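You operate a simulated robot arm through the tools that you are given. There is no shell and no other tool. Be economical: measure what you need, move in short steps, check, and stop when the job is done.

Carry out the task below with a simulated robot arm. There is one attempt and no reset: what you move stays moved.

Task
Put things in order on the top of the door side leaf. At the end: the white phone stand stands where the cream leek soup tin stood; the brown pepper mill (marked "BLACK PEPPER") stands on top of the orange hand carder; the cream leek soup tin stands where the brown pepper mill stood; the plum jam jar stands where the red fibre nest stood; the red fibre nest stands where the white phone stand stood; whatever was shut is shut again. Leave all else as you found it, and nothing knocked over.

The check looks at the end state, three seconds after you hand in, the way a careful person would. Anything else that was tipped, shoved, dropped, spilled or broken makes it a failure.

Robot
A 7-joint arm with a two-finger parallel gripper, fixed in place. Base frame: the origin is at the foot of the arm, x ahead of it, y to its left, z up; the work surface is at about z = -2. Lengths are in mm, angles in degrees, forces in N, time in s.
With the tool pointing down near the work surface it reaches from about 220 to 580 mm from the base axis. Its first joint turns from -66.0 to 66.0 degrees. Payload 2.5 kg.
The tool frame sits at the grasp point between the pads (the TCP): z along the fingers, y along the line on which they close. The tips reach 23 mm beyond it. Largest opening 94 mm; finger width 38, thickness 10; the body of the gripper, 54 by 96 mm, starts 39 mm behind the TCP.
Orientation is that of the tool frame in the base frame, as [roll, pitch, yaw] about the fixed x, y, z axes, in that order (R = Rz(yaw) Ry(pitch) Rx(roll)). With the fingers straight down and closing along the base's y, the tool's x points along the base's -x, its y along +y and its z along -z.

Tools
- The arm moves only by the tool play_rows. Its argument "plan" is a list of rows, each a list of 6 numbers: the shift along the tool's x, y, z in units of 40 mm (1.0 is 40 mm), then the turn, a rotation vector about the tool's x, y, z in units of 6 degrees (1.0 is 6 degrees). In form: [[tx, ty, tz, ax, ay, az], ...]. A call has 1 to 10 rows; each row shifts and turns the commanded pose from where the row before left it, along the tool's axes as they then stand. "fingers" is the closure in counts, from 0 (fully open) to 255 (shut), set as the call begins (left out, the last holds). A call with a number of a shift or a turn outside -1 to 1 is refused whole. A row lasts 0.2 s, in which the tool goes at most 50 mm and 8.6 degrees; a call with a longer step from one row to the next is refused whole, and so is a gripper value outside its range. A pose out of reach is approached as far as the arm can. The call stops where the force on the tool passes 40 N (or 10 N more than at its start, if that is more) or the arm is blocked; 0.2 s more then pass. Each finger travels about 108 mm/s and halts on what it meets, pressing with about 23 N; the grip force reading is that of the motor and also rises with nothing between the fingers. The clock runs only during rows and for 0.2 s after the last one: add rows that do not move to give the fingers time. It gives the time, the measured TCP pose, the force on the tool (base axes), the opening and the grip force at its end, in the units of the frame above (readings bear some noise), and new pictures: "pictures" is both (left out), scene, wrist or none.
- Cameras (640 x 400 px; columns grow to the right, rows downward): "scene" is fixed at [119.6, -429.2, 528.5]; the picture's right is [0.81, -0.59, 0.00], its down [-0.41, -0.56, -0.72] and it looks along [0.43, 0.58, -0.69] (base axes); focal length 308 px, centre (320, 200). "wrist" rides on the gripper at [-39, 0, -44] in the tool frame; the picture's right is [0.00, -1.00, 0.00], its down [0.97, 0.00, -0.24] and it looks along [0.24, 0.00, 0.97] (tool axes); focal length 218 px, centre (320, 200).
- measure_at(camera, pixels): for up to 12 pixels [column, row] of the newest picture of that camera ("zoom" is the newest enlarged one), the place [x, y, z] in the base frame of the surface seen there, good to about 3 mm, but the place of the scene camera against the robot may be out by one fixed shift of up to 18 mm in any direction. It takes no simulated time.
- zoom(camera, box): a new picture of the part [left, top, right, bottom] of that camera's present view, enlarged. It takes no simulated time.
- hand_in(): hands the job in; it is judged then, once.

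Go step by step. Measure first, check grasps and placings, and put right what went wrong. The budget is 80 turns and 120 pictures, counting those below and the enlarged ones. Unless the task says otherwise, let go and move clear before handing in, and close with one line.

The tools are called after ">>>" as a command line: name --pt "numbers of a row" for each row, then --argument value for the rest, lists and objects as JSON in quotes. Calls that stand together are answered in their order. play_rows: Moves the arm, as the interface text tells. Its arguments: {"type":"object","properties":{"plan":{"type":"array","items":{"type":"array","items":{"type":"number"}}},"fingers":{"type":"number"},"pictures":{"type":"string","enum":["both","scene","wrist","none"]}},"required":["plan"]} The other tools are called the same way: measure_at (camera, pixels) gives the place of the surface under pixels of a picture; zoom (camera, box) takes an enlarged picture of a part of a camera's view; hand_in () hands the job in.

At the start:

```text
time_s: 0.0
tcp_pos: [437.7, -72.8, 266.0]
tcp_rot: [180.0, 0.0, -180.0]
ft_force: [-0.4, -0.8, 0.1]
gripper_width: 94.2
grasp_force: 0.1
```

scene: 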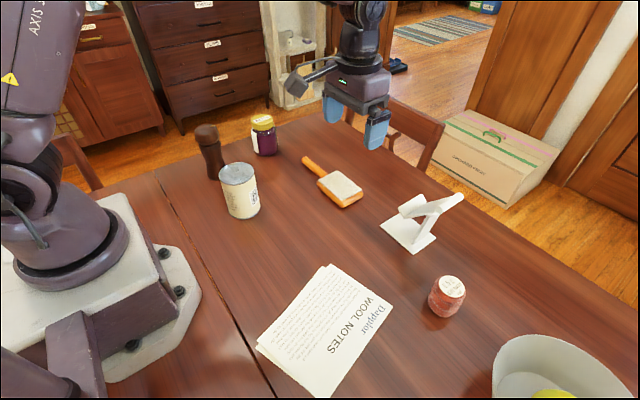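
wrist: 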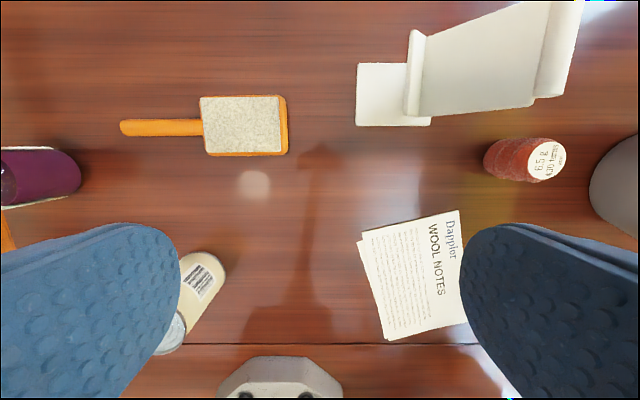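

The scene shows the pepper mill at (208,150), soup tin (240,190), jam jar (264,135), carder (335,185), phone stand (425,215) and fibre nest (446,296). I'll measure these in both cameras to find the shift between them.

>>> measure_at --camera "scene" --pixels '[[205, 132], [214, 177], [237, 172], [243, 214], [262, 122], [266, 153], [340, 187], [315, 167], [452, 287], [440, 312], [405, 240], [458, 198]]'

>>> measure_at --camera "wrist" --pixels '[[240, 125], [160, 128], [285, 98], [205, 153], [375, 95], [413, 75], [550, 160], [500, 160], [40, 175], [205, 275], [560, 60], [250, 250]]'

>>> zoom --camera "scene" --box '[160, 100, 380, 240]'

>>> zoom --camera "scene" --box '[360, 170, 520, 330]'

```text
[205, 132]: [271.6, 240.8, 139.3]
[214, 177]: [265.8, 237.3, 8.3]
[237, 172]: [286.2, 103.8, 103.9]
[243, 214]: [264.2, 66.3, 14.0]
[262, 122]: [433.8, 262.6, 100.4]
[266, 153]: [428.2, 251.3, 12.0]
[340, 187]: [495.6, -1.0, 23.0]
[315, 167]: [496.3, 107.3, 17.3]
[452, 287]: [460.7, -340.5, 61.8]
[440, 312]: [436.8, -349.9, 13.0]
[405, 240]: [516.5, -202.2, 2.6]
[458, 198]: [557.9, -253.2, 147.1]
```

```text
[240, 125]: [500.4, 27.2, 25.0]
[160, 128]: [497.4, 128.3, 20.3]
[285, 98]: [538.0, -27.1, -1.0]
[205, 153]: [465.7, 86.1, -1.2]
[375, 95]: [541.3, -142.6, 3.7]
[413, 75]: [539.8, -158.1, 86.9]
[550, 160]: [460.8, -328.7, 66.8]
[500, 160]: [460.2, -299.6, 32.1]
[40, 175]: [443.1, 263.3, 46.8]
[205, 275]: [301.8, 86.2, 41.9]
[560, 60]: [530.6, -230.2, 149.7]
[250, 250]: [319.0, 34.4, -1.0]
```

```text
2.86 times, centred on (270, 170) of scene
```

zoom: 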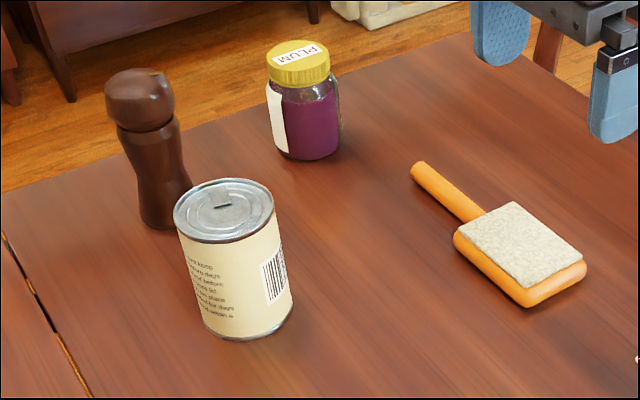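

```text
2.50 times, centred on (440, 250) of scene
```

zoom: 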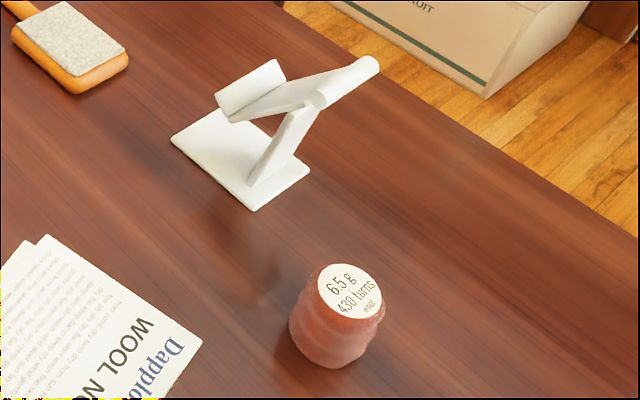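

Nest and carder measure consistently, and scene seems offset about (+1,-12,-4) from the wrist. I'll move the hand above the mill/tin area to look down and measure with the wrist camera.

>>> play_rows --pt "0.45 0.8 0 0 0 0" --pt "0.45 0.8 0 0 0 0" --pt "0.45 0.8 0 0 0 0" --pt "0.45 0.8 0 0 0 0" --pt "0.45 0.8 0 0 0 0" --pt "0.45 0.8 0 0 0 0" --pt "0.45 0.8 0 0 0 0" --pt "0 0 0 0 0 0" --fingers 0 --pictures "wrist"

>>> zoom --camera "wrist" --box '[120, 50, 520, 300]'

```text
time_s: 1.8
tcp_pos: [309.5, 151.7, 265.1]
tcp_rot: [180.0, 0.1, 179.9]
ft_force: [0.2, -0.3, 0.1]
gripper_width: 94.1
grasp_force: 0.1
```

wrist: 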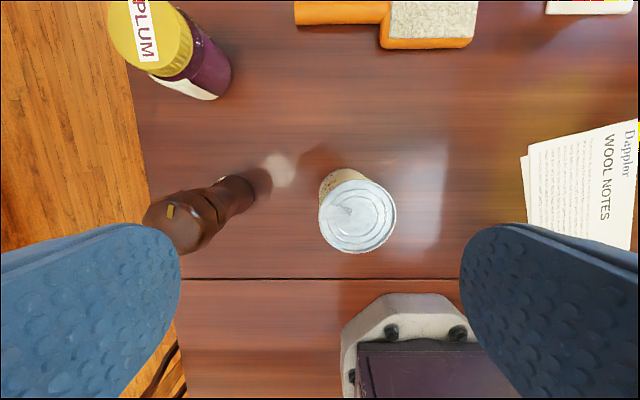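

```text
1.60 times, centred on (320, 175) of wrist
```

zoom: 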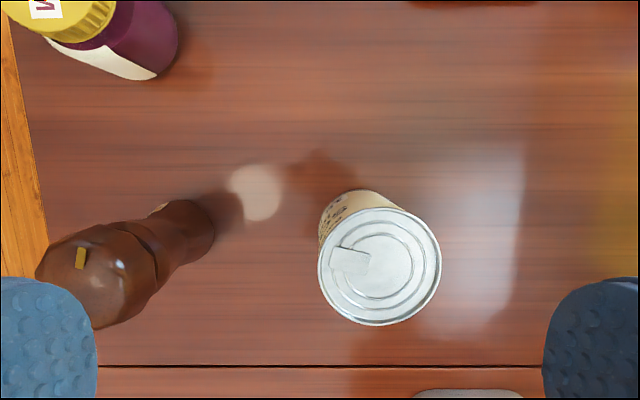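

The tin lid spans about (319..397, 178..252) and the mill head is centred near (172,213). I'll measure rims and sides.

>>> measure_at --camera "wrist" --pixels '[[322, 216], [394, 216], [358, 181], [358, 249], [358, 215], [172, 213], [165, 240], [205, 215], [245, 182], [225, 185], [150, 215], [185, 195]]'

>>> measure_at --camera "wrist" --pixels '[[140, 30], [185, 40], [110, 40], [215, 75], [180, 90], [390, 5], [475, 5], [385, 43], [470, 43], [300, 278], [160, 70], [145, 120]]'

```text
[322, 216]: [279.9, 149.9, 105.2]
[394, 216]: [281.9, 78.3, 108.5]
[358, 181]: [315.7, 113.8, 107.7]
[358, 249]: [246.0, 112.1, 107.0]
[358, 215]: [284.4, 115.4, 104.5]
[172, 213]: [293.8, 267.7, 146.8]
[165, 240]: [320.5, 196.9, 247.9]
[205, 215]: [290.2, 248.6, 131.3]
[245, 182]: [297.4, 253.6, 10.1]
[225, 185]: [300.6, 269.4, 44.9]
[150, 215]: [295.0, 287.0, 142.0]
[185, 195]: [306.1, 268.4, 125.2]
```

```text
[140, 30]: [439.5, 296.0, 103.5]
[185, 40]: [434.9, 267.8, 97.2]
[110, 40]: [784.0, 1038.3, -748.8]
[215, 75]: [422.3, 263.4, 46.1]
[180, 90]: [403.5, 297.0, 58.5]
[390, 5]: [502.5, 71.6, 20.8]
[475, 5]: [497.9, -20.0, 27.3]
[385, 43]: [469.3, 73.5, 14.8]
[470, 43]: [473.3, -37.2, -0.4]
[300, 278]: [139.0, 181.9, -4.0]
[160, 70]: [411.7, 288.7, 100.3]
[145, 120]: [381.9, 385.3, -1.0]
```

The tin is centred at about (281,114), r≈36, top 107; the mill is near (290,268), top ~148. I'll move directly above the mill to centre it.

>>> play_rows --pt "0.25 0.96 0 0 0 0" --pt "0.25 0.96 0 0 0 0" --pt "0.24 0.96 0 0 0 0" --pt "0 0 0 0 0 0" --pictures "wrist"

>>> zoom --camera "wrist" --box '[220, 120, 420, 245]'

```text
time_s: 2.8
tcp_pos: [280.4, 265.5, 266.0]
tcp_rot: [-179.9, 0.1, 180.0]
ft_force: [-0.2, 0.6, -0.1]
gripper_width: 93.8
grasp_force: 0.1
```

wrist: 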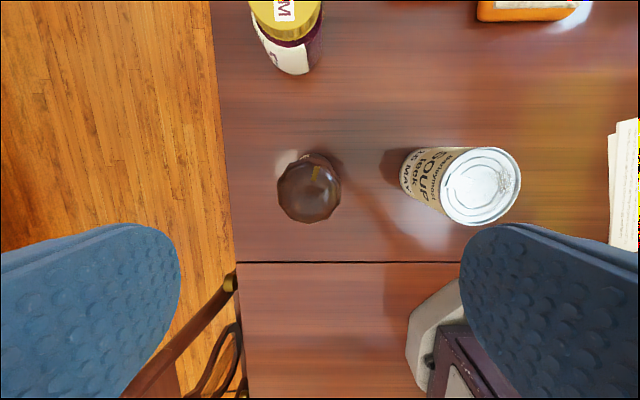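

```text
3.20 times, centred on (320, 182) of wrist
```

zoom: 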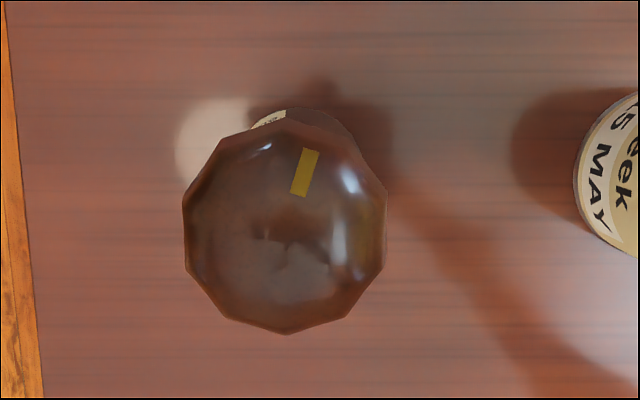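

The mill head spans zoom columns 185-385, rows ~125-332. I'll measure it.

>>> measure_at --camera "zoom" --pixels '[[190, 230], [380, 230], [285, 326], [285, 230], [285, 150], [320, 115], [270, 118], [345, 130], [304, 172]]'

>>> zoom --camera "scene" --box '[170, 100, 290, 190]'

```text
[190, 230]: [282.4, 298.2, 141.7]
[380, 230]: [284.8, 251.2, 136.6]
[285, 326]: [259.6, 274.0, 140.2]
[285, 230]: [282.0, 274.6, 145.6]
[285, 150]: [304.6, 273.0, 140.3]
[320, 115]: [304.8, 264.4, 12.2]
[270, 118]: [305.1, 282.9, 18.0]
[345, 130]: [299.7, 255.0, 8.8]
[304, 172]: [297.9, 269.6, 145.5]
```

```text
4.44 times, centred on (230, 145) of scene
```

zoom: 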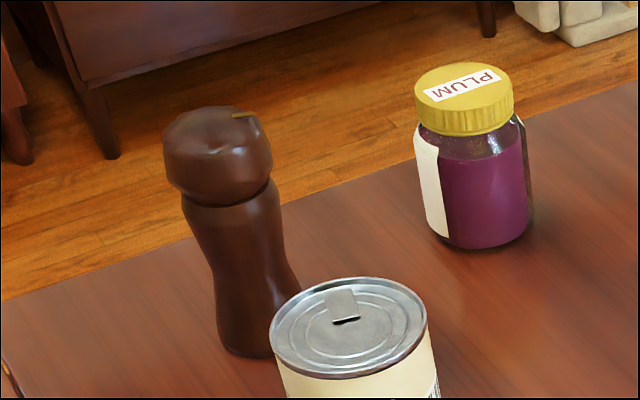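

The mill axis is at (282,273.5). I'll descend straight over it to TCP z≈113, with the palm just above its top at 146.

>>> play_rows --pt "-0.04 0.2 0.5 0 0 0" --pt "0 0 0.9 0 0 0" --pt "0 0 0.9 0 0 0" --pt "0 0 0.8 0 0 0" --pt "0 0 0.5 0 0 0" --pt "0 0 0.22 0 0 0" --pt "0 0 0 0 0 0" --pictures "both"

```text
time_s: 4.4
tcp_pos: [283.0, 273.7, 113.6]
tcp_rot: [-180.0, 0.1, -180.0]
ft_force: [-0.7, 0.1, 0.0]
gripper_width: 93.8
grasp_force: 0.1
```

scene: 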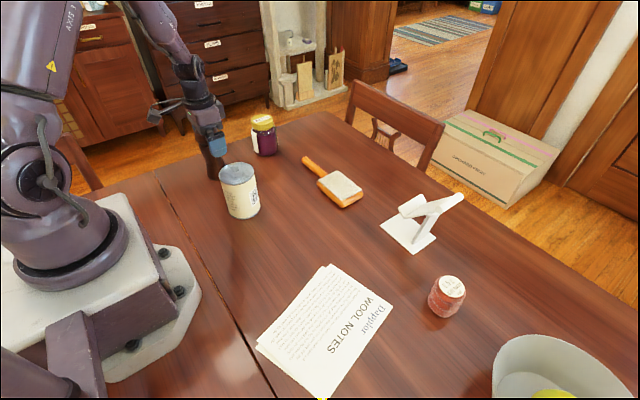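
wrist: 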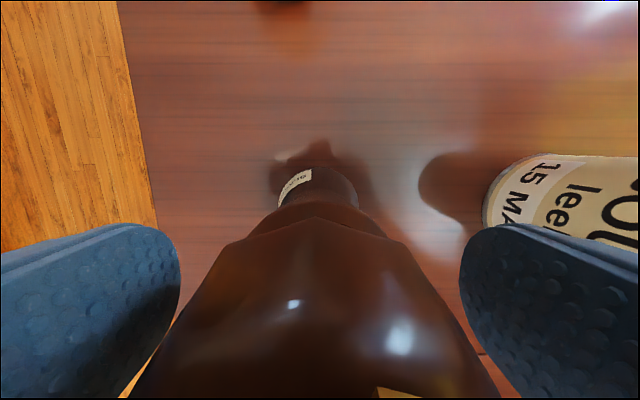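

The mill is between the fingers with no contact yet; closing now.

>>> play_rows --pt "0 0 0 0 0 0" --pt "0 0 0 0 0 0" --pt "0 0 0 0 0 0" --pt "0 0 0 0 0 0" --fingers 255 --pictures "wrist"

```text
time_s: 5.4
tcp_pos: [282.5, 275.4, 113.2]
tcp_rot: [180.0, 0.1, 180.0]
ft_force: [0.6, 1.6, 0.0]
gripper_width: 54.3
grasp_force: 22.8
```

wrist: 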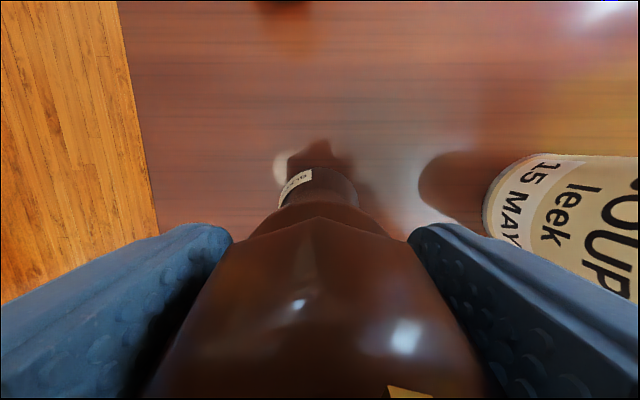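

Gripped at 54 mm. I'll lift by 145 mm and carry it towards the carder.

>>> play_rows --pt "0 0 -0.4 0 0 0" --pt "0 0 -0.8 0 0 0" --pt "0 0 -0.9 0 0 0" --pt "0 0 -0.9 0 0 0" --pt "0 0 -0.6 0 0 0" --pt "0 0 0 0 0 0" --pictures "scene"

>>> play_rows --pt "-0.3 -0.3 0 0 0 0" --pt "-0.6 -0.7 0 0 0 0" --pt "-0.6 -0.7 0 0 0 0" --pt "-0.6 -0.7 0 0 0 0" --pt "-0.6 -0.7 0 0 0 0" --pt "-0.6 -0.7 0 0 0 0" --pt "-0.6 -0.7 0 0 0 0" --pt "-0.6 -0.7 0 0 0 0" --pt "-0.6 -0.7 0 0 0 0" --pt "0 0 0 0 0 0" --pictures "wrist"

```text
time_s: 6.8
tcp_pos: [282.5, 275.0, 258.2]
tcp_rot: [-180.0, 0.1, 180.0]
ft_force: [-0.3, -0.4, -2.5]
gripper_width: 54.2
grasp_force: 22.8
```

scene: 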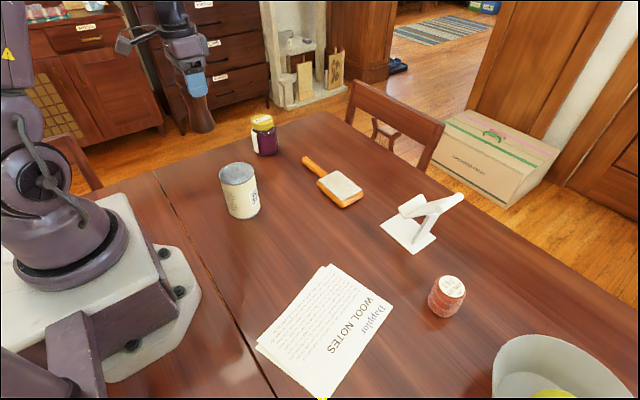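

```text
time_s: 9.0
tcp_pos: [489.1, 37.5, 256.6]
tcp_rot: [180.0, 0.0, 180.0]
ft_force: [-0.2, 0.4, -2.0]
gripper_width: 54.1
grasp_force: 22.8
```

wrist: 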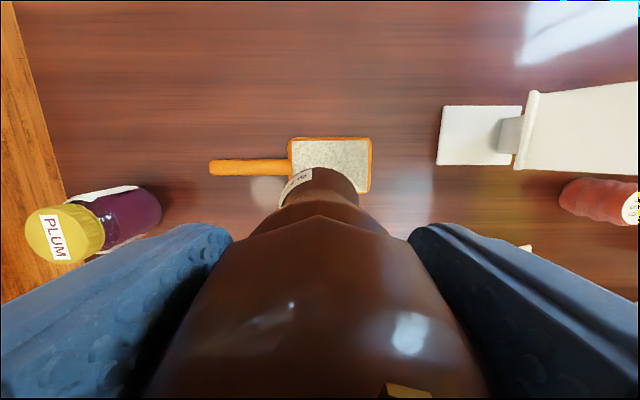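

The pad is visible at (291..369, 139..190); I'll measure its corners for an exact target.

>>> measure_at --camera "wrist" --pixels '[[294, 143], [366, 143], [366, 186], [295, 170], [330, 150], [360, 165], [308, 176], [355, 192], [373, 160], [330, 138]]'

```text
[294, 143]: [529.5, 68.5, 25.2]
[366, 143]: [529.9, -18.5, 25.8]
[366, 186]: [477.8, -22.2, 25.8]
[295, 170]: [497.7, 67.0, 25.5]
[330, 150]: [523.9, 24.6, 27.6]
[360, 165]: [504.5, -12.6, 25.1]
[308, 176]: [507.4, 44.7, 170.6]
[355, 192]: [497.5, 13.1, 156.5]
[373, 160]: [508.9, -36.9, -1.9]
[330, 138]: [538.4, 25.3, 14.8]
```

The pad centre is (503,24), top z≈25.5. I'll move over it and descend to just above contact (TCP ≈145).

>>> play_rows --pt "-0.35 -0.34 0 0 0 0" --pt "0 0 0.7 0 0 0" --pt "0 0 0.8 0 0 0" --pt "0 0 0.7 0 0 0" --pt "0 0 0.4 0 0 0" --pt "0 0 0.15 0 0 0" --pt "0 0 0 0 0 0" --pictures "both"

```text
time_s: 10.6
tcp_pos: [501.1, 23.0, 147.9]
tcp_rot: [180.0, 0.1, -180.0]
ft_force: [0.6, 0.4, -1.6]
gripper_width: 54.2
grasp_force: 22.6
```

scene: 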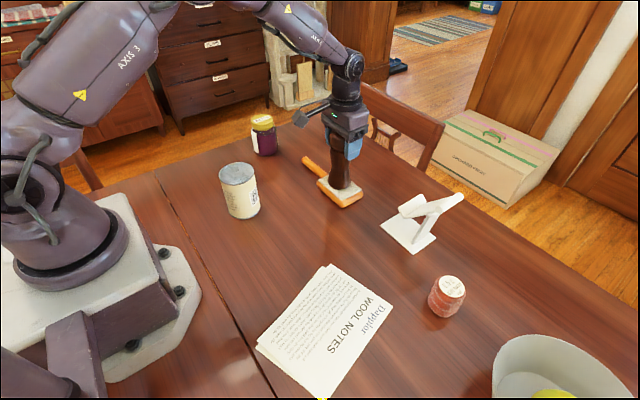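
wrist: 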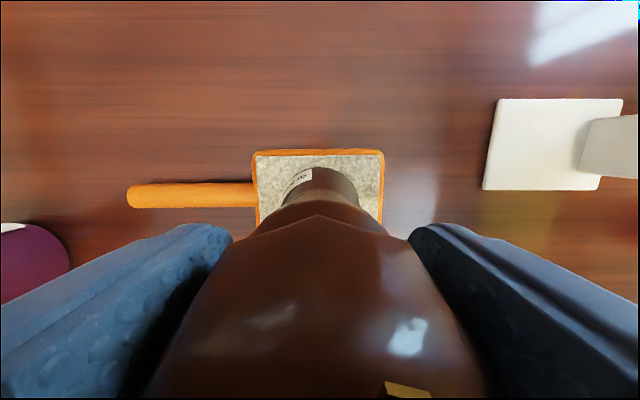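

Well centred over the pad and about 7 mm above contact. I'll lower in tiny steps.

>>> play_rows --pt "-0.03 0 0.06 0 0 0" --pt "0 0 0.05 0 0 0" --pt "0 0 0.04 0 0 0" --pt "0 0 0 0 0 0" --pt "0 0 0 0 0 0" --pictures "scene"

>>> zoom --camera "scene" --box '[290, 120, 400, 220]'

```text
time_s: 11.8
tcp_pos: [501.6, 24.6, 142.0]
tcp_rot: [-180.0, 0.1, -180.0]
ft_force: [0.1, 0.3, -3.4]
gripper_width: 53.8
grasp_force: 22.8
```

scene: 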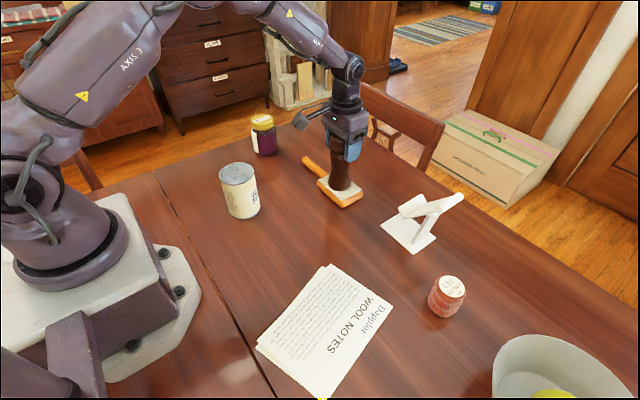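

```text
4.00 times, centred on (345, 170) of scene
```

zoom: 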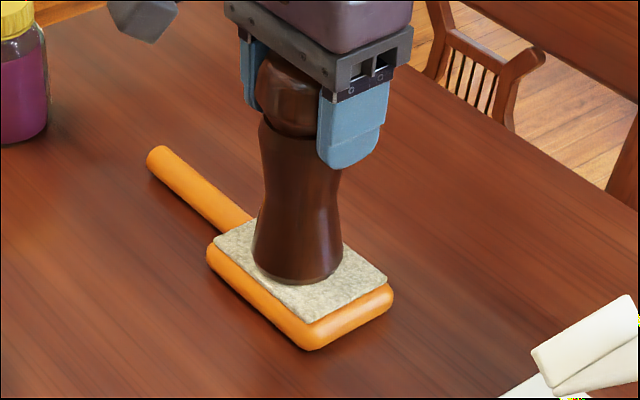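

Very near contact; stepping down 1 mm at a time, watching force.

>>> play_rows --pt "0 0 0.025 0 0 0" --pt "0 0 0.0 0 0 0" --pictures "none"

>>> play_rows --pt "0 0 0.025 0 0 0" --pt "0 0 0.0 0 0 0" --pictures "none"

```text
time_s: 12.4
tcp_pos: [503.6, 24.6, 140.6]
tcp_rot: [-180.0, 0.1, 180.0]
ft_force: [0.4, 0.5, -3.2]
gripper_width: 53.9
grasp_force: 24.0
```

```text
time_s: 13.0
tcp_pos: [502.5, 23.7, 138.4]
tcp_rot: [180.0, 0.0, -180.0]
ft_force: [-1.3, -0.1, 1.3]
gripper_width: 54.1
grasp_force: 22.6
```

Force turned from −3 to +1.3 N, so the mill is resting on the pad. Releasing and rising.

>>> play_rows --pt "0 0 0 0 0 0" --pt "0 0 0 0 0 0" --pt "0 0 0 0 0 0" --pt "0 0 -0.5 0 0 0" --pt "0 0 -0.9 0 0 0" --pt "0 0 -0.9 0 0 0" --pt "0 0 -0.9 0 0 0" --pt "0 0 0 0 0 0" --fingers 0 --pictures "both"

>>> zoom --camera "scene" --box '[290, 120, 400, 220]'

```text
time_s: 14.8
tcp_pos: [501.8, 24.1, 268.0]
tcp_rot: [-180.0, 0.0, 180.0]
ft_force: [-0.2, 0.2, 0.1]
gripper_width: 93.9
grasp_force: 0.1
```

scene: 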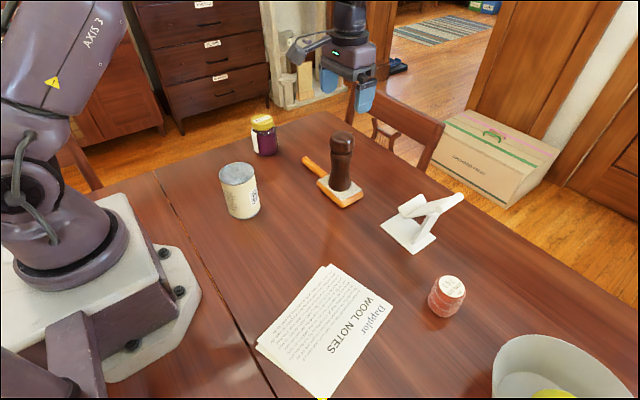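
wrist: 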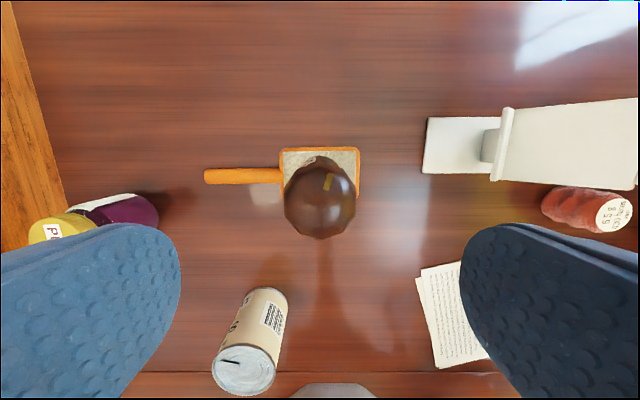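

```text
4.00 times, centred on (345, 170) of scene
```

zoom: 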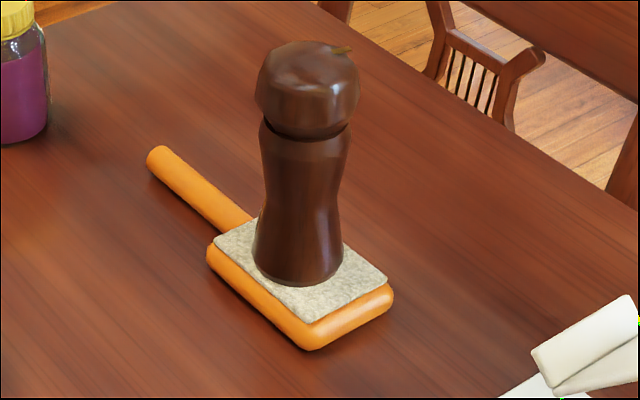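

The mill stands steadily on the carder. Next, moving over the tin at (281,114).

>>> play_rows --pt "0.92 0.375 0 0 0 0" --pt "0.92 0.375 0 0 0 0" --pt "0.92 0.375 0 0 0 0" --pt "0.92 0.375 0 0 0 0" --pt "0.92 0.375 0 0 0 0" --pt "0.92 0.375 0 0 0 0" --pt "0 0 0 0 0 0" --pictures "wrist"

>>> zoom --camera "wrist" --box '[240, 125, 400, 245]'

```text
time_s: 16.4
tcp_pos: [281.3, 114.4, 265.5]
tcp_rot: [-179.9, -0.1, -180.0]
ft_force: [0.7, 0.0, 0.3]
gripper_width: 94.2
grasp_force: 0.0
```

wrist: 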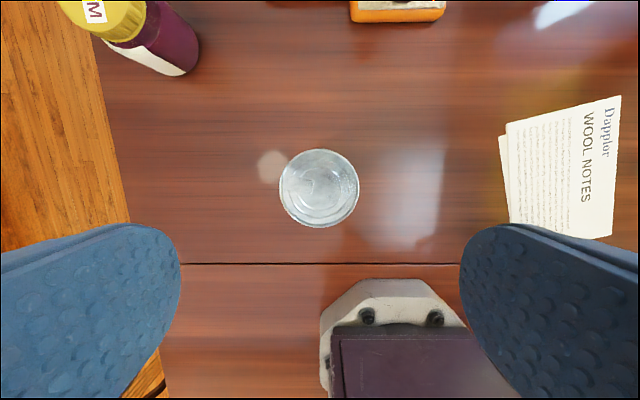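

```text
3.33 times, centred on (320, 185) of wrist
```

zoom: 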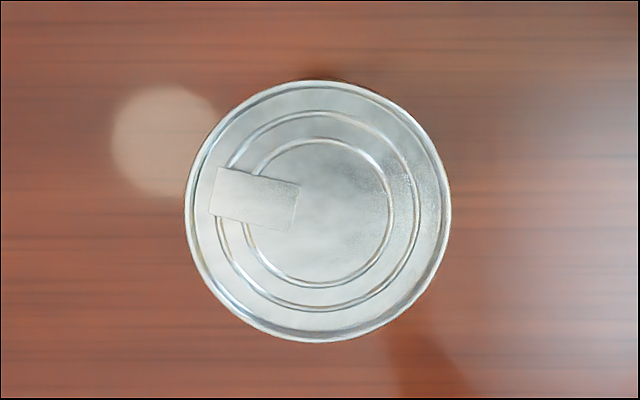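

>>> measure_at --camera "zoom" --pixels '[[188, 211], [447, 211], [318, 84], [318, 340], [318, 211], [226, 119], [409, 303], [226, 303], [409, 119]]'

>>> measure_at --camera "wrist" --pixels '[[115, 140], [122, 190], [250, 262], [400, 262], [505, 140], [512, 220], [198, 50], [172, 75]]'

```text
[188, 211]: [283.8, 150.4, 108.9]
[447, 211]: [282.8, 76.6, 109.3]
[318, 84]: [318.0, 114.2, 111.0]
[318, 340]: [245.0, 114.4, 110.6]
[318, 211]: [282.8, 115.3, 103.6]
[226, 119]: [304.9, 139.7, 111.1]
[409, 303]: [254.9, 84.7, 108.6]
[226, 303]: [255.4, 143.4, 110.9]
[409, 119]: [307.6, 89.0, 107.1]
```

```text
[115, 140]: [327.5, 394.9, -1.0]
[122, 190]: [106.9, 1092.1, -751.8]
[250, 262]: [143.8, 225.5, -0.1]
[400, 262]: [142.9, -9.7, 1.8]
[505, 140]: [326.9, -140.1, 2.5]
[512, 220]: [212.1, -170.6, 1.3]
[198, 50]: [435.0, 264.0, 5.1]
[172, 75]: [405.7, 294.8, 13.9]
```

Tin centre (282,114), diameter ~74, top 110. Descending to TCP z≈82 and closing.

>>> play_rows --pt "-0.02 0 0.9 0 0 0" --pt "0 0 0.9 0 0 0" --pt "0 0 0.9 0 0 0" --pt "0 0 0.9 0 0 0" --pt "0 0 0.7 0 0 0" --pt "0 0 0.28 0 0 0" --pt "0 0 0 0 0 0" --pictures "wrist"

>>> play_rows --pt "0 0 0 0 0 0" --pt "0 0 0 0 0 0" --pt "0 0 0 0 0 0" --fingers 255 --pictures "none"

```text
time_s: 18.0
tcp_pos: [281.4, 115.2, 81.9]
tcp_rot: [180.0, 0.1, -180.0]
ft_force: [-0.4, -0.5, 0.3]
gripper_width: 93.9
grasp_force: 0.1
```

wrist: 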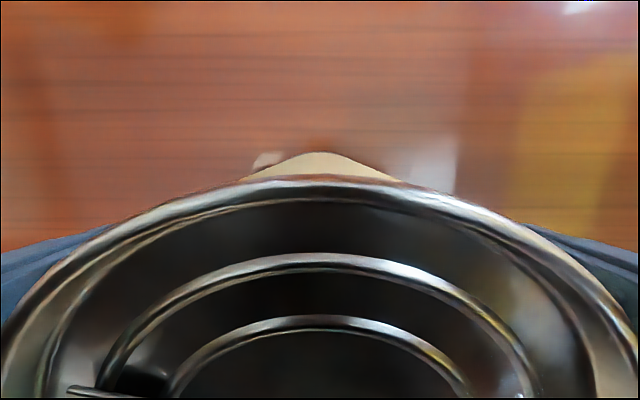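

```text
time_s: 18.8
tcp_pos: [279.9, 115.4, 82.2]
tcp_rot: [-179.9, 0.0, -180.0]
ft_force: [0.4, 0.7, 0.2]
gripper_width: 73.9
grasp_force: 22.9
```

Gripped at 74 mm. Lift 60 mm and carry +160 mm in y to the mill's old place, staying just above the surface.

>>> play_rows --pt "0 0 -0.3 0 0 0" --pt "0 0 -0.6 0 0 0" --pt "0 0 -0.6 0 0 0" --pt "0 0.6 0 0 0 0" --pt "0 0.8 0 0 0 0" --pt "0 0.8 0 0 0 0" --pt "0 0.8 0 0 0 0" --pt "0 0.6 0 0 0 0" --pt "0 0.4 0 0 0 0" --pt "0 0 0 0 0 0" --pictures "both"

```text
time_s: 21.0
tcp_pos: [283.1, 273.9, 143.3]
tcp_rot: [180.0, -0.1, -180.0]
ft_force: [0.1, -1.0, -4.0]
gripper_width: 73.8
grasp_force: 23.3
```

scene: 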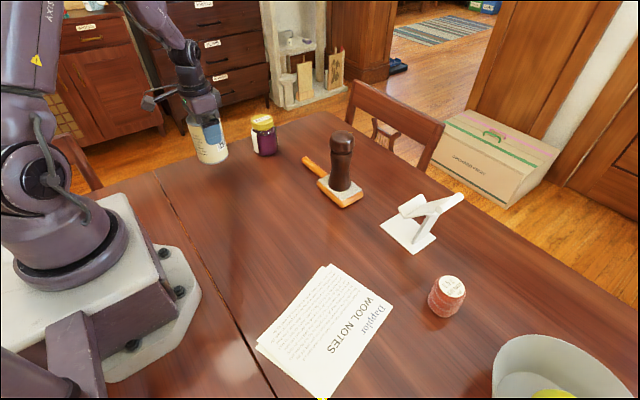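
wrist: 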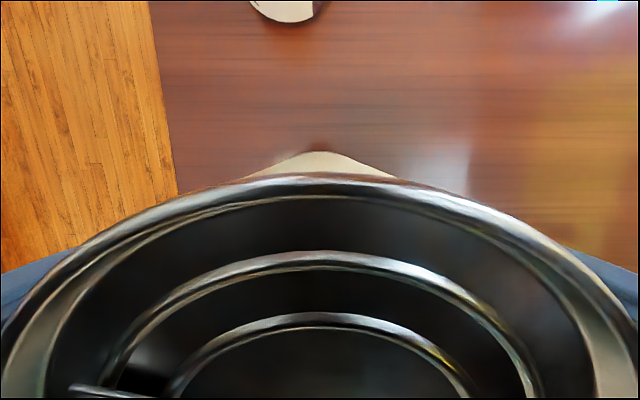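

Carried cleanly, at the target. Lowering to ~2 mm above contact.

>>> play_rows --pt "0 0 0.5 0 0 0" --pt "0 0 0.5 0 0 0" --pt "0 0 0.3 0 0 0" --pt "0 0 0.15 0 0 0" --pt "0 0 0 0 0 0" --pictures "none"

>>> play_rows --pt "0 0 0.025 0 0 0" --pt "0 0 0.025 0 0 0" --pt "0 0 0 0 0 0" --pictures "none"

```text
time_s: 22.2
tcp_pos: [281.7, 274.8, 85.1]
tcp_rot: [179.9, -0.1, -180.0]
ft_force: [-0.6, -0.1, -4.8]
gripper_width: 73.8
grasp_force: 23.3
```

```text
time_s: 23.0
tcp_pos: [282.6, 274.8, 83.6]
tcp_rot: [-180.0, 0.0, -180.0]
ft_force: [0.2, 0.4, -4.7]
gripper_width: 73.4
grasp_force: 22.8
```

Still carrying weight (−4.7 N); another 1 mm step or two.

>>> play_rows --pt "0 0 0.025 0 0 0" --pt "0 0 0 0 0 0" --pictures "none"

>>> play_rows --pt "0 0 0.02 0 0 0" --pt "0 0 0 0 0 0" --pictures "none"

```text
time_s: 23.6
tcp_pos: [282.6, 274.9, 83.5]
tcp_rot: [-179.9, 0.0, 180.0]
ft_force: [0.0, 0.3, -5.1]
gripper_width: 73.8
grasp_force: 23.3
```

```text
time_s: 24.2
tcp_pos: [283.1, 276.0, 81.4]
tcp_rot: [179.9, -0.1, -179.9]
ft_force: [-0.9, 0.8, -2.1]
gripper_width: 73.8
grasp_force: 22.9
```

Contact beginning (−2.1 N). A last 0.6 mm, then release and rise.

>>> play_rows --pt "0 0 0.015 0 0 0" --pt "0 0 0 0 0 0" --pictures "none"

>>> play_rows --pt "0 0 0 0 0 0" --pt "0 0 0 0 0 0" --pt "0 0 0 0 0 0" --pt "0 0 -0.6 0 0 0" --pt "0 0 -0.9 0 0 0" --pt "0 0 -0.9 0 0 0" --pt "0 0 -0.9 0 0 0" --pt "0 0 -0.9 0 0 0" --pt "0 0 -0.4 0 0 0" --pt "0 0 0 0 0 0" --fingers 0 --pictures "both"

```text
time_s: 24.8
tcp_pos: [282.4, 273.4, 82.1]
tcp_rot: [-180.0, 0.0, 180.0]
ft_force: [-3.1, -3.4, 8.3]
gripper_width: 73.6
grasp_force: 23.2
```

```text
time_s: 27.0
tcp_pos: [281.8, 276.0, 265.8]
tcp_rot: [179.9, 0.0, 180.0]
ft_force: [0.7, -0.9, -0.8]
gripper_width: 94.0
grasp_force: 0.1
```

scene: 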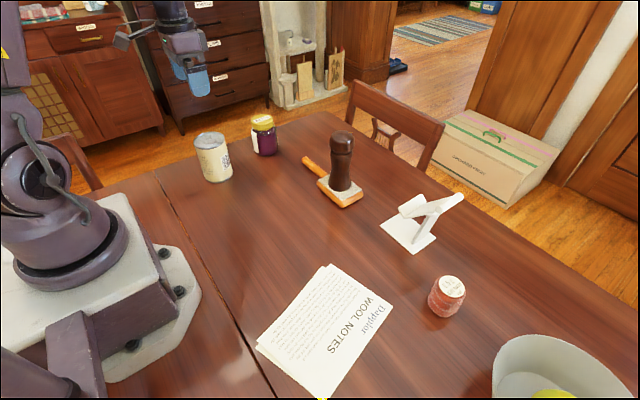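
wrist: 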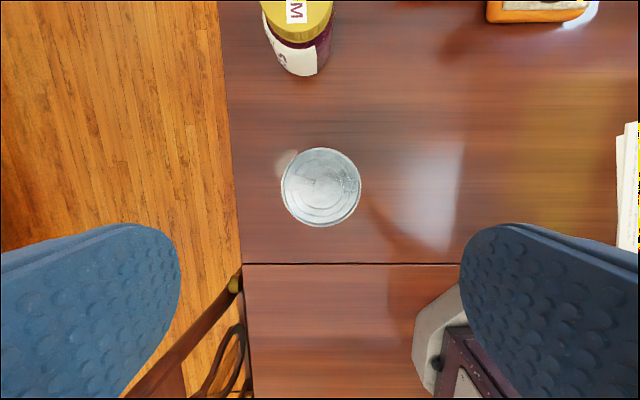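

The tin stands in the mill's old place. Now flying to the phone stand for a close look.

>>> play_rows --pt "-0.3 -0.9 0 0 0 0" --pt "-0.3 -0.98 0 0 0 0" --pt "-0.3 -0.98 0 0 0 0" --pt "-0.3 -0.98 0 0 0 0" --pt "-0.4 -0.98 0 0 0 0" --pt "-0.4 -0.98 0 0 0 0" --pt "-0.4 -0.98 0 0 0 0" --pt "-0.4 -0.98 0 0 0 0" --pt "-0.4 -0.98 0 0 0 0" --pt "-0.4 -0.98 0 0 0 0" --pictures "none"

>>> play_rows --pt "-0.5 -0.8 0 0 0 0" --pt "-0.5 -0.8 0 0 0 0" --pt "-0.5 -0.5 0 0 0 0" --pt "0 0 0 0 0 0" --pictures "wrist"

>>> zoom --camera "scene" --box '[370, 180, 480, 265]'

```text
time_s: 29.2
tcp_pos: [427.6, -113.9, 264.1]
tcp_rot: [180.0, 0.1, -180.0]
ft_force: [0.1, -0.5, -0.5]
gripper_width: 94.0
grasp_force: 0.0
```

```text
time_s: 30.2
tcp_pos: [487.6, -198.5, 265.2]
tcp_rot: [179.9, -0.1, -179.9]
ft_force: [0.0, 0.3, 0.0]
gripper_width: 93.6
grasp_force: 0.1
```

wrist: 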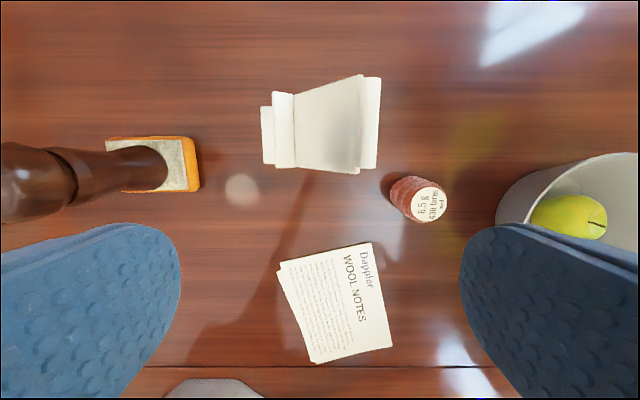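

```text
4.71 times, centred on (425, 222) of scene
```

zoom: 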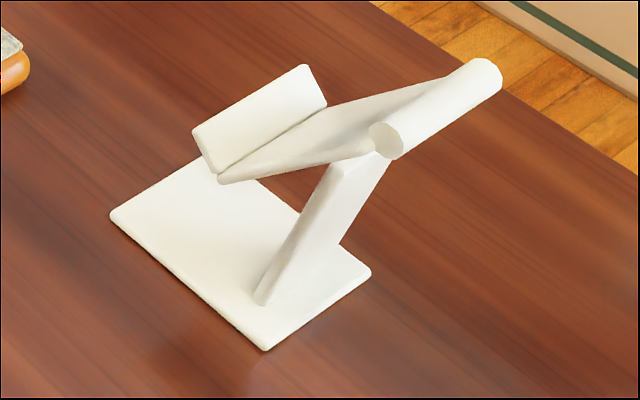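

The stand is at wrist pixels (262..381, 74..173) with a roller at its −y high end. I'll zoom and measure its features.

>>> zoom --camera "wrist" --box '[240, 60, 400, 185]'

>>> measure_at --camera "wrist" --pixels '[[266, 110], [266, 160], [278, 97], [278, 162], [293, 97], [293, 162], [330, 95], [330, 160], [352, 120], [372, 82], [372, 162], [322, 130]]'

>>> measure_at --camera "scene" --pixels '[[391, 226], [415, 253], [432, 237], [418, 240], [428, 218], [432, 213], [408, 210], [420, 198], [440, 207], [453, 203], [460, 195], [422, 228]]'

```text
3.20 times, centred on (320, 122) of wrist
```

zoom: 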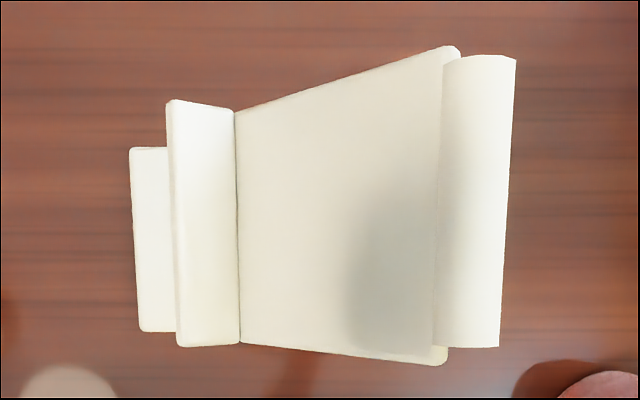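

```text
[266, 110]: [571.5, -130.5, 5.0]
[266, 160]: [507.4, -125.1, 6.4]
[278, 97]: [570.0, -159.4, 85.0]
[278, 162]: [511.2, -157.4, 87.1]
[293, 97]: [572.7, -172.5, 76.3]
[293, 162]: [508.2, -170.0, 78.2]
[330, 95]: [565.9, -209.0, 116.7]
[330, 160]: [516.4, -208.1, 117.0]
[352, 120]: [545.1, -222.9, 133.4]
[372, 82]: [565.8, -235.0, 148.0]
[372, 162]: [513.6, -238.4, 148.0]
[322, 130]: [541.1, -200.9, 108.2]
```

```text
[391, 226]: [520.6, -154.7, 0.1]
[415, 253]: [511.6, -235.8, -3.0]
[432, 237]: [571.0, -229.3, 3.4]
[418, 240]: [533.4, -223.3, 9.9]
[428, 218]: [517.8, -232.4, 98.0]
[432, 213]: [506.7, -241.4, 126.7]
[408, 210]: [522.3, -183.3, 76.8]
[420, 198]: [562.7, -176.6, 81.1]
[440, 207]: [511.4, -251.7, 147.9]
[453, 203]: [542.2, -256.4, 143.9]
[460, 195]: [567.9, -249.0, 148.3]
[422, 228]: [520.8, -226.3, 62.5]
```

The stand: base x 506–572, y −125…−222; tray slanted from (y −172, z 77) to roller (y −235, z 148), 65 mm wide in x. I'll turn the gripper −90° so it closes along x and the camera side faces +y.

>>> play_rows --pt "0 0 0 0 0 -1" --pt "0 0 0 0 0 -1" --pt "0 0 0 0 0 -1" --pt "0 0 0 0 0 -1" --pt "0 0 0 0 0 -1" --pt "0 0 0 0 0 -1" --pt "0 0 0 0 0 -1" --pt "0 0 0 0 0 -1" --pt "0 0 0 0 0 -1" --pt "0 0 0 0 0 -1" --pictures "none"

>>> play_rows --pt "0 0 0 0 0 -1" --pt "0 0 0 0 0 -1" --pt "0 0 0 0 0 -1" --pt "0 0 0 0 0 -1" --pt "0 0 0 0 0 -1" --pt "0 0 0 0 0 0" --pictures "wrist"

```text
time_s: 32.4
tcp_pos: [486.1, -197.5, 264.6]
tcp_rot: [-180.0, 0.0, -119.8]
ft_force: [-0.3, 0.3, 0.3]
gripper_width: 94.2
grasp_force: 0.0
```

```text
time_s: 33.8
tcp_pos: [487.0, -196.9, 265.7]
tcp_rot: [180.0, 0.0, -89.9]
ft_force: [0.8, 0.0, -0.5]
gripper_width: 93.8
grasp_force: 0.0
```

wrist: 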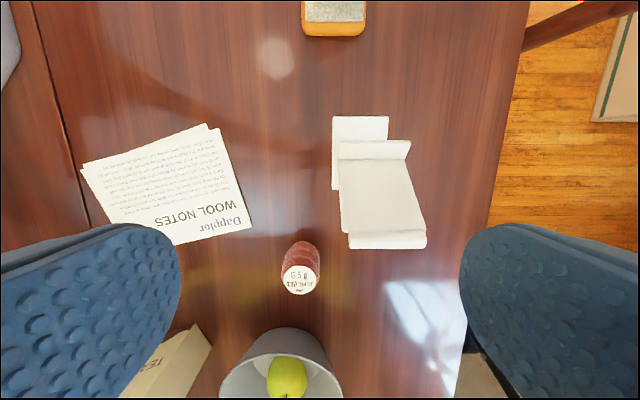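

Orientation is right. Moving to x≈540 and lowering to z≈200 to test reach and check alignment.

>>> play_rows --pt "0 -0.4 0.3 0 0 0" --pt "0 -0.4 0.5 0 0 0" --pt "0 -0.5 0.5 0 0 0" --pt "0 -0.02 0.3 0 0 0" --pt "0 0 0 0 0 0" --pictures "wrist"

```text
time_s: 35.0
tcp_pos: [538.6, -197.7, 200.8]
tcp_rot: [-180.0, 0.0, -90.1]
ft_force: [0.2, -0.4, 0.2]
gripper_width: 94.0
grasp_force: 0.0
```

wrist: 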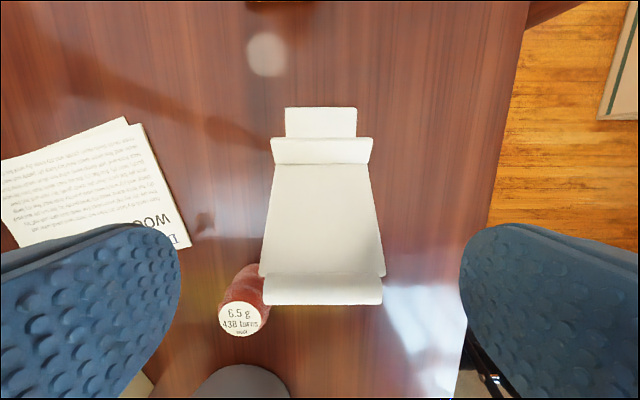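

Reach is fine and the stand is centred at column ≈321. Quick measure of edges to confirm placement and heights.

>>> measure_at --camera "wrist" --pixels '[[290, 112], [352, 112], [277, 150], [368, 150], [276, 170], [366, 170], [268, 240], [378, 240], [275, 290], [375, 290], [323, 300], [323, 210]]'

```text
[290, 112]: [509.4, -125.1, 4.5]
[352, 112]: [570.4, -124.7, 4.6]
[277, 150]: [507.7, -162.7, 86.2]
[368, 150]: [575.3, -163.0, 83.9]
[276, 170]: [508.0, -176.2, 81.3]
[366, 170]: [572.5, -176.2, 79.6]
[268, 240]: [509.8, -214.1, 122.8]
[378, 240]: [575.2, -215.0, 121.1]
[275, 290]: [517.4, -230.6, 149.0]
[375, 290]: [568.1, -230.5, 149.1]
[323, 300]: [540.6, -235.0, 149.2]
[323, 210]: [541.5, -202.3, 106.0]
```

Tray centre x≈541. Descending to TCP z≈113 and closing gently.

>>> play_rows --pt "0.0 -0.06 0.5 0 0 0" --pt "0 0 0.6 0 0 0" --pt "0 0 0.6 0 0 0" --pt "0 0 0.4 0 0 0" --pt "0 0 0.1 0 0 0" --pt "0 0 0 0 0 0" --pictures "both"

>>> zoom --camera "scene" --box '[360, 120, 500, 260]'

```text
time_s: 36.4
tcp_pos: [540.9, -198.4, 113.4]
tcp_rot: [-179.8, 0.0, -90.0]
ft_force: [-0.1, 0.2, 0.6]
gripper_width: 94.3
grasp_force: 0.1
```

scene: 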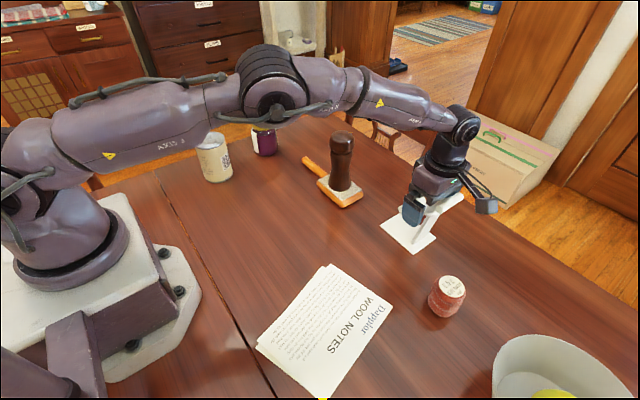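
wrist: 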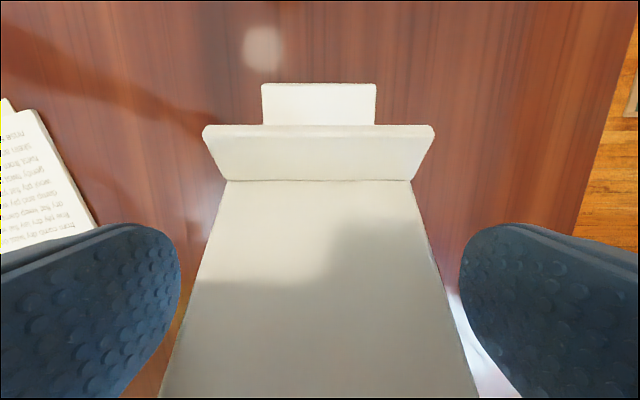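

```text
2.86 times, centred on (430, 190) of scene
```

zoom: 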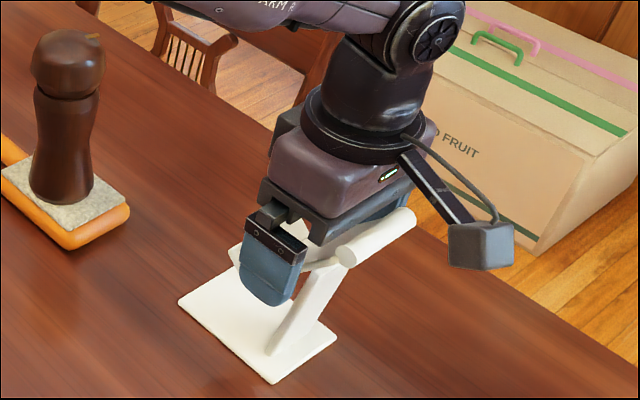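

Fingers straddle the tray evenly; closing.

>>> play_rows --pt "0 0 0 0 0 0" --pt "0 0 0 0 0 0" --pt "0 0 0 0 0 0" --fingers 255 --pictures "wrist"

>>> play_rows --pt "0 0 -0.1 0 0 0" --pt "0 0 -0.2 0 0 0" --pt "0 0 -0.3 0 0 0" --pt "0 0 0 0 0 0" --pictures "both"

>>> zoom --camera "scene" --box '[360, 120, 500, 260]'

```text
time_s: 37.2
tcp_pos: [540.6, -198.1, 113.4]
tcp_rot: [180.0, 0.0, -90.0]
ft_force: [-1.7, 0.7, 0.2]
gripper_width: 71.6
grasp_force: 22.8
```

wrist: 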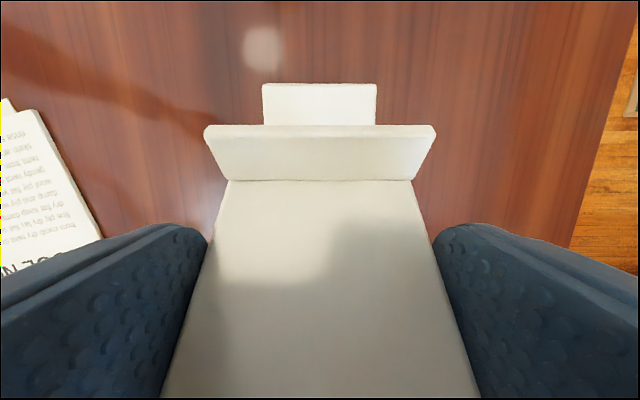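

```text
time_s: 38.2
tcp_pos: [541.9, -196.7, 138.0]
tcp_rot: [-180.0, 0.0, -90.0]
ft_force: [-0.2, 0.2, -2.8]
gripper_width: 71.6
grasp_force: 22.9
```

scene: 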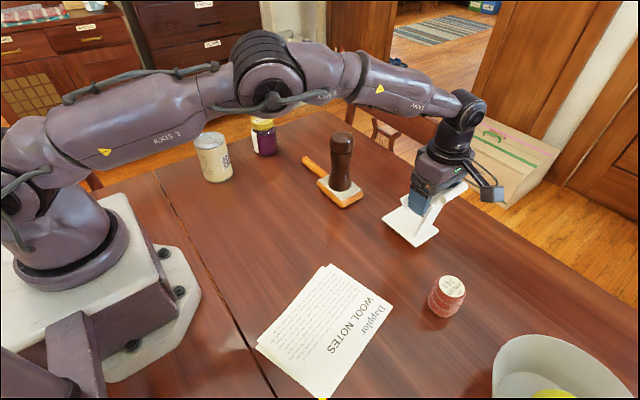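
wrist: 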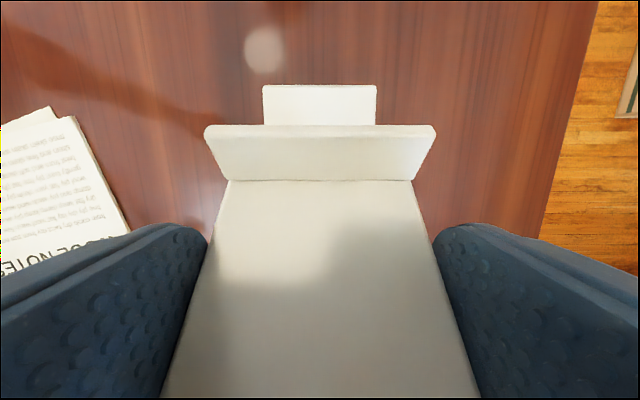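

```text
2.86 times, centred on (430, 190) of scene
```

zoom: 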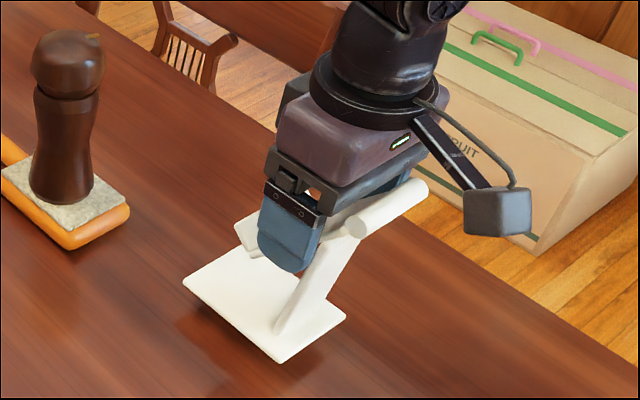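

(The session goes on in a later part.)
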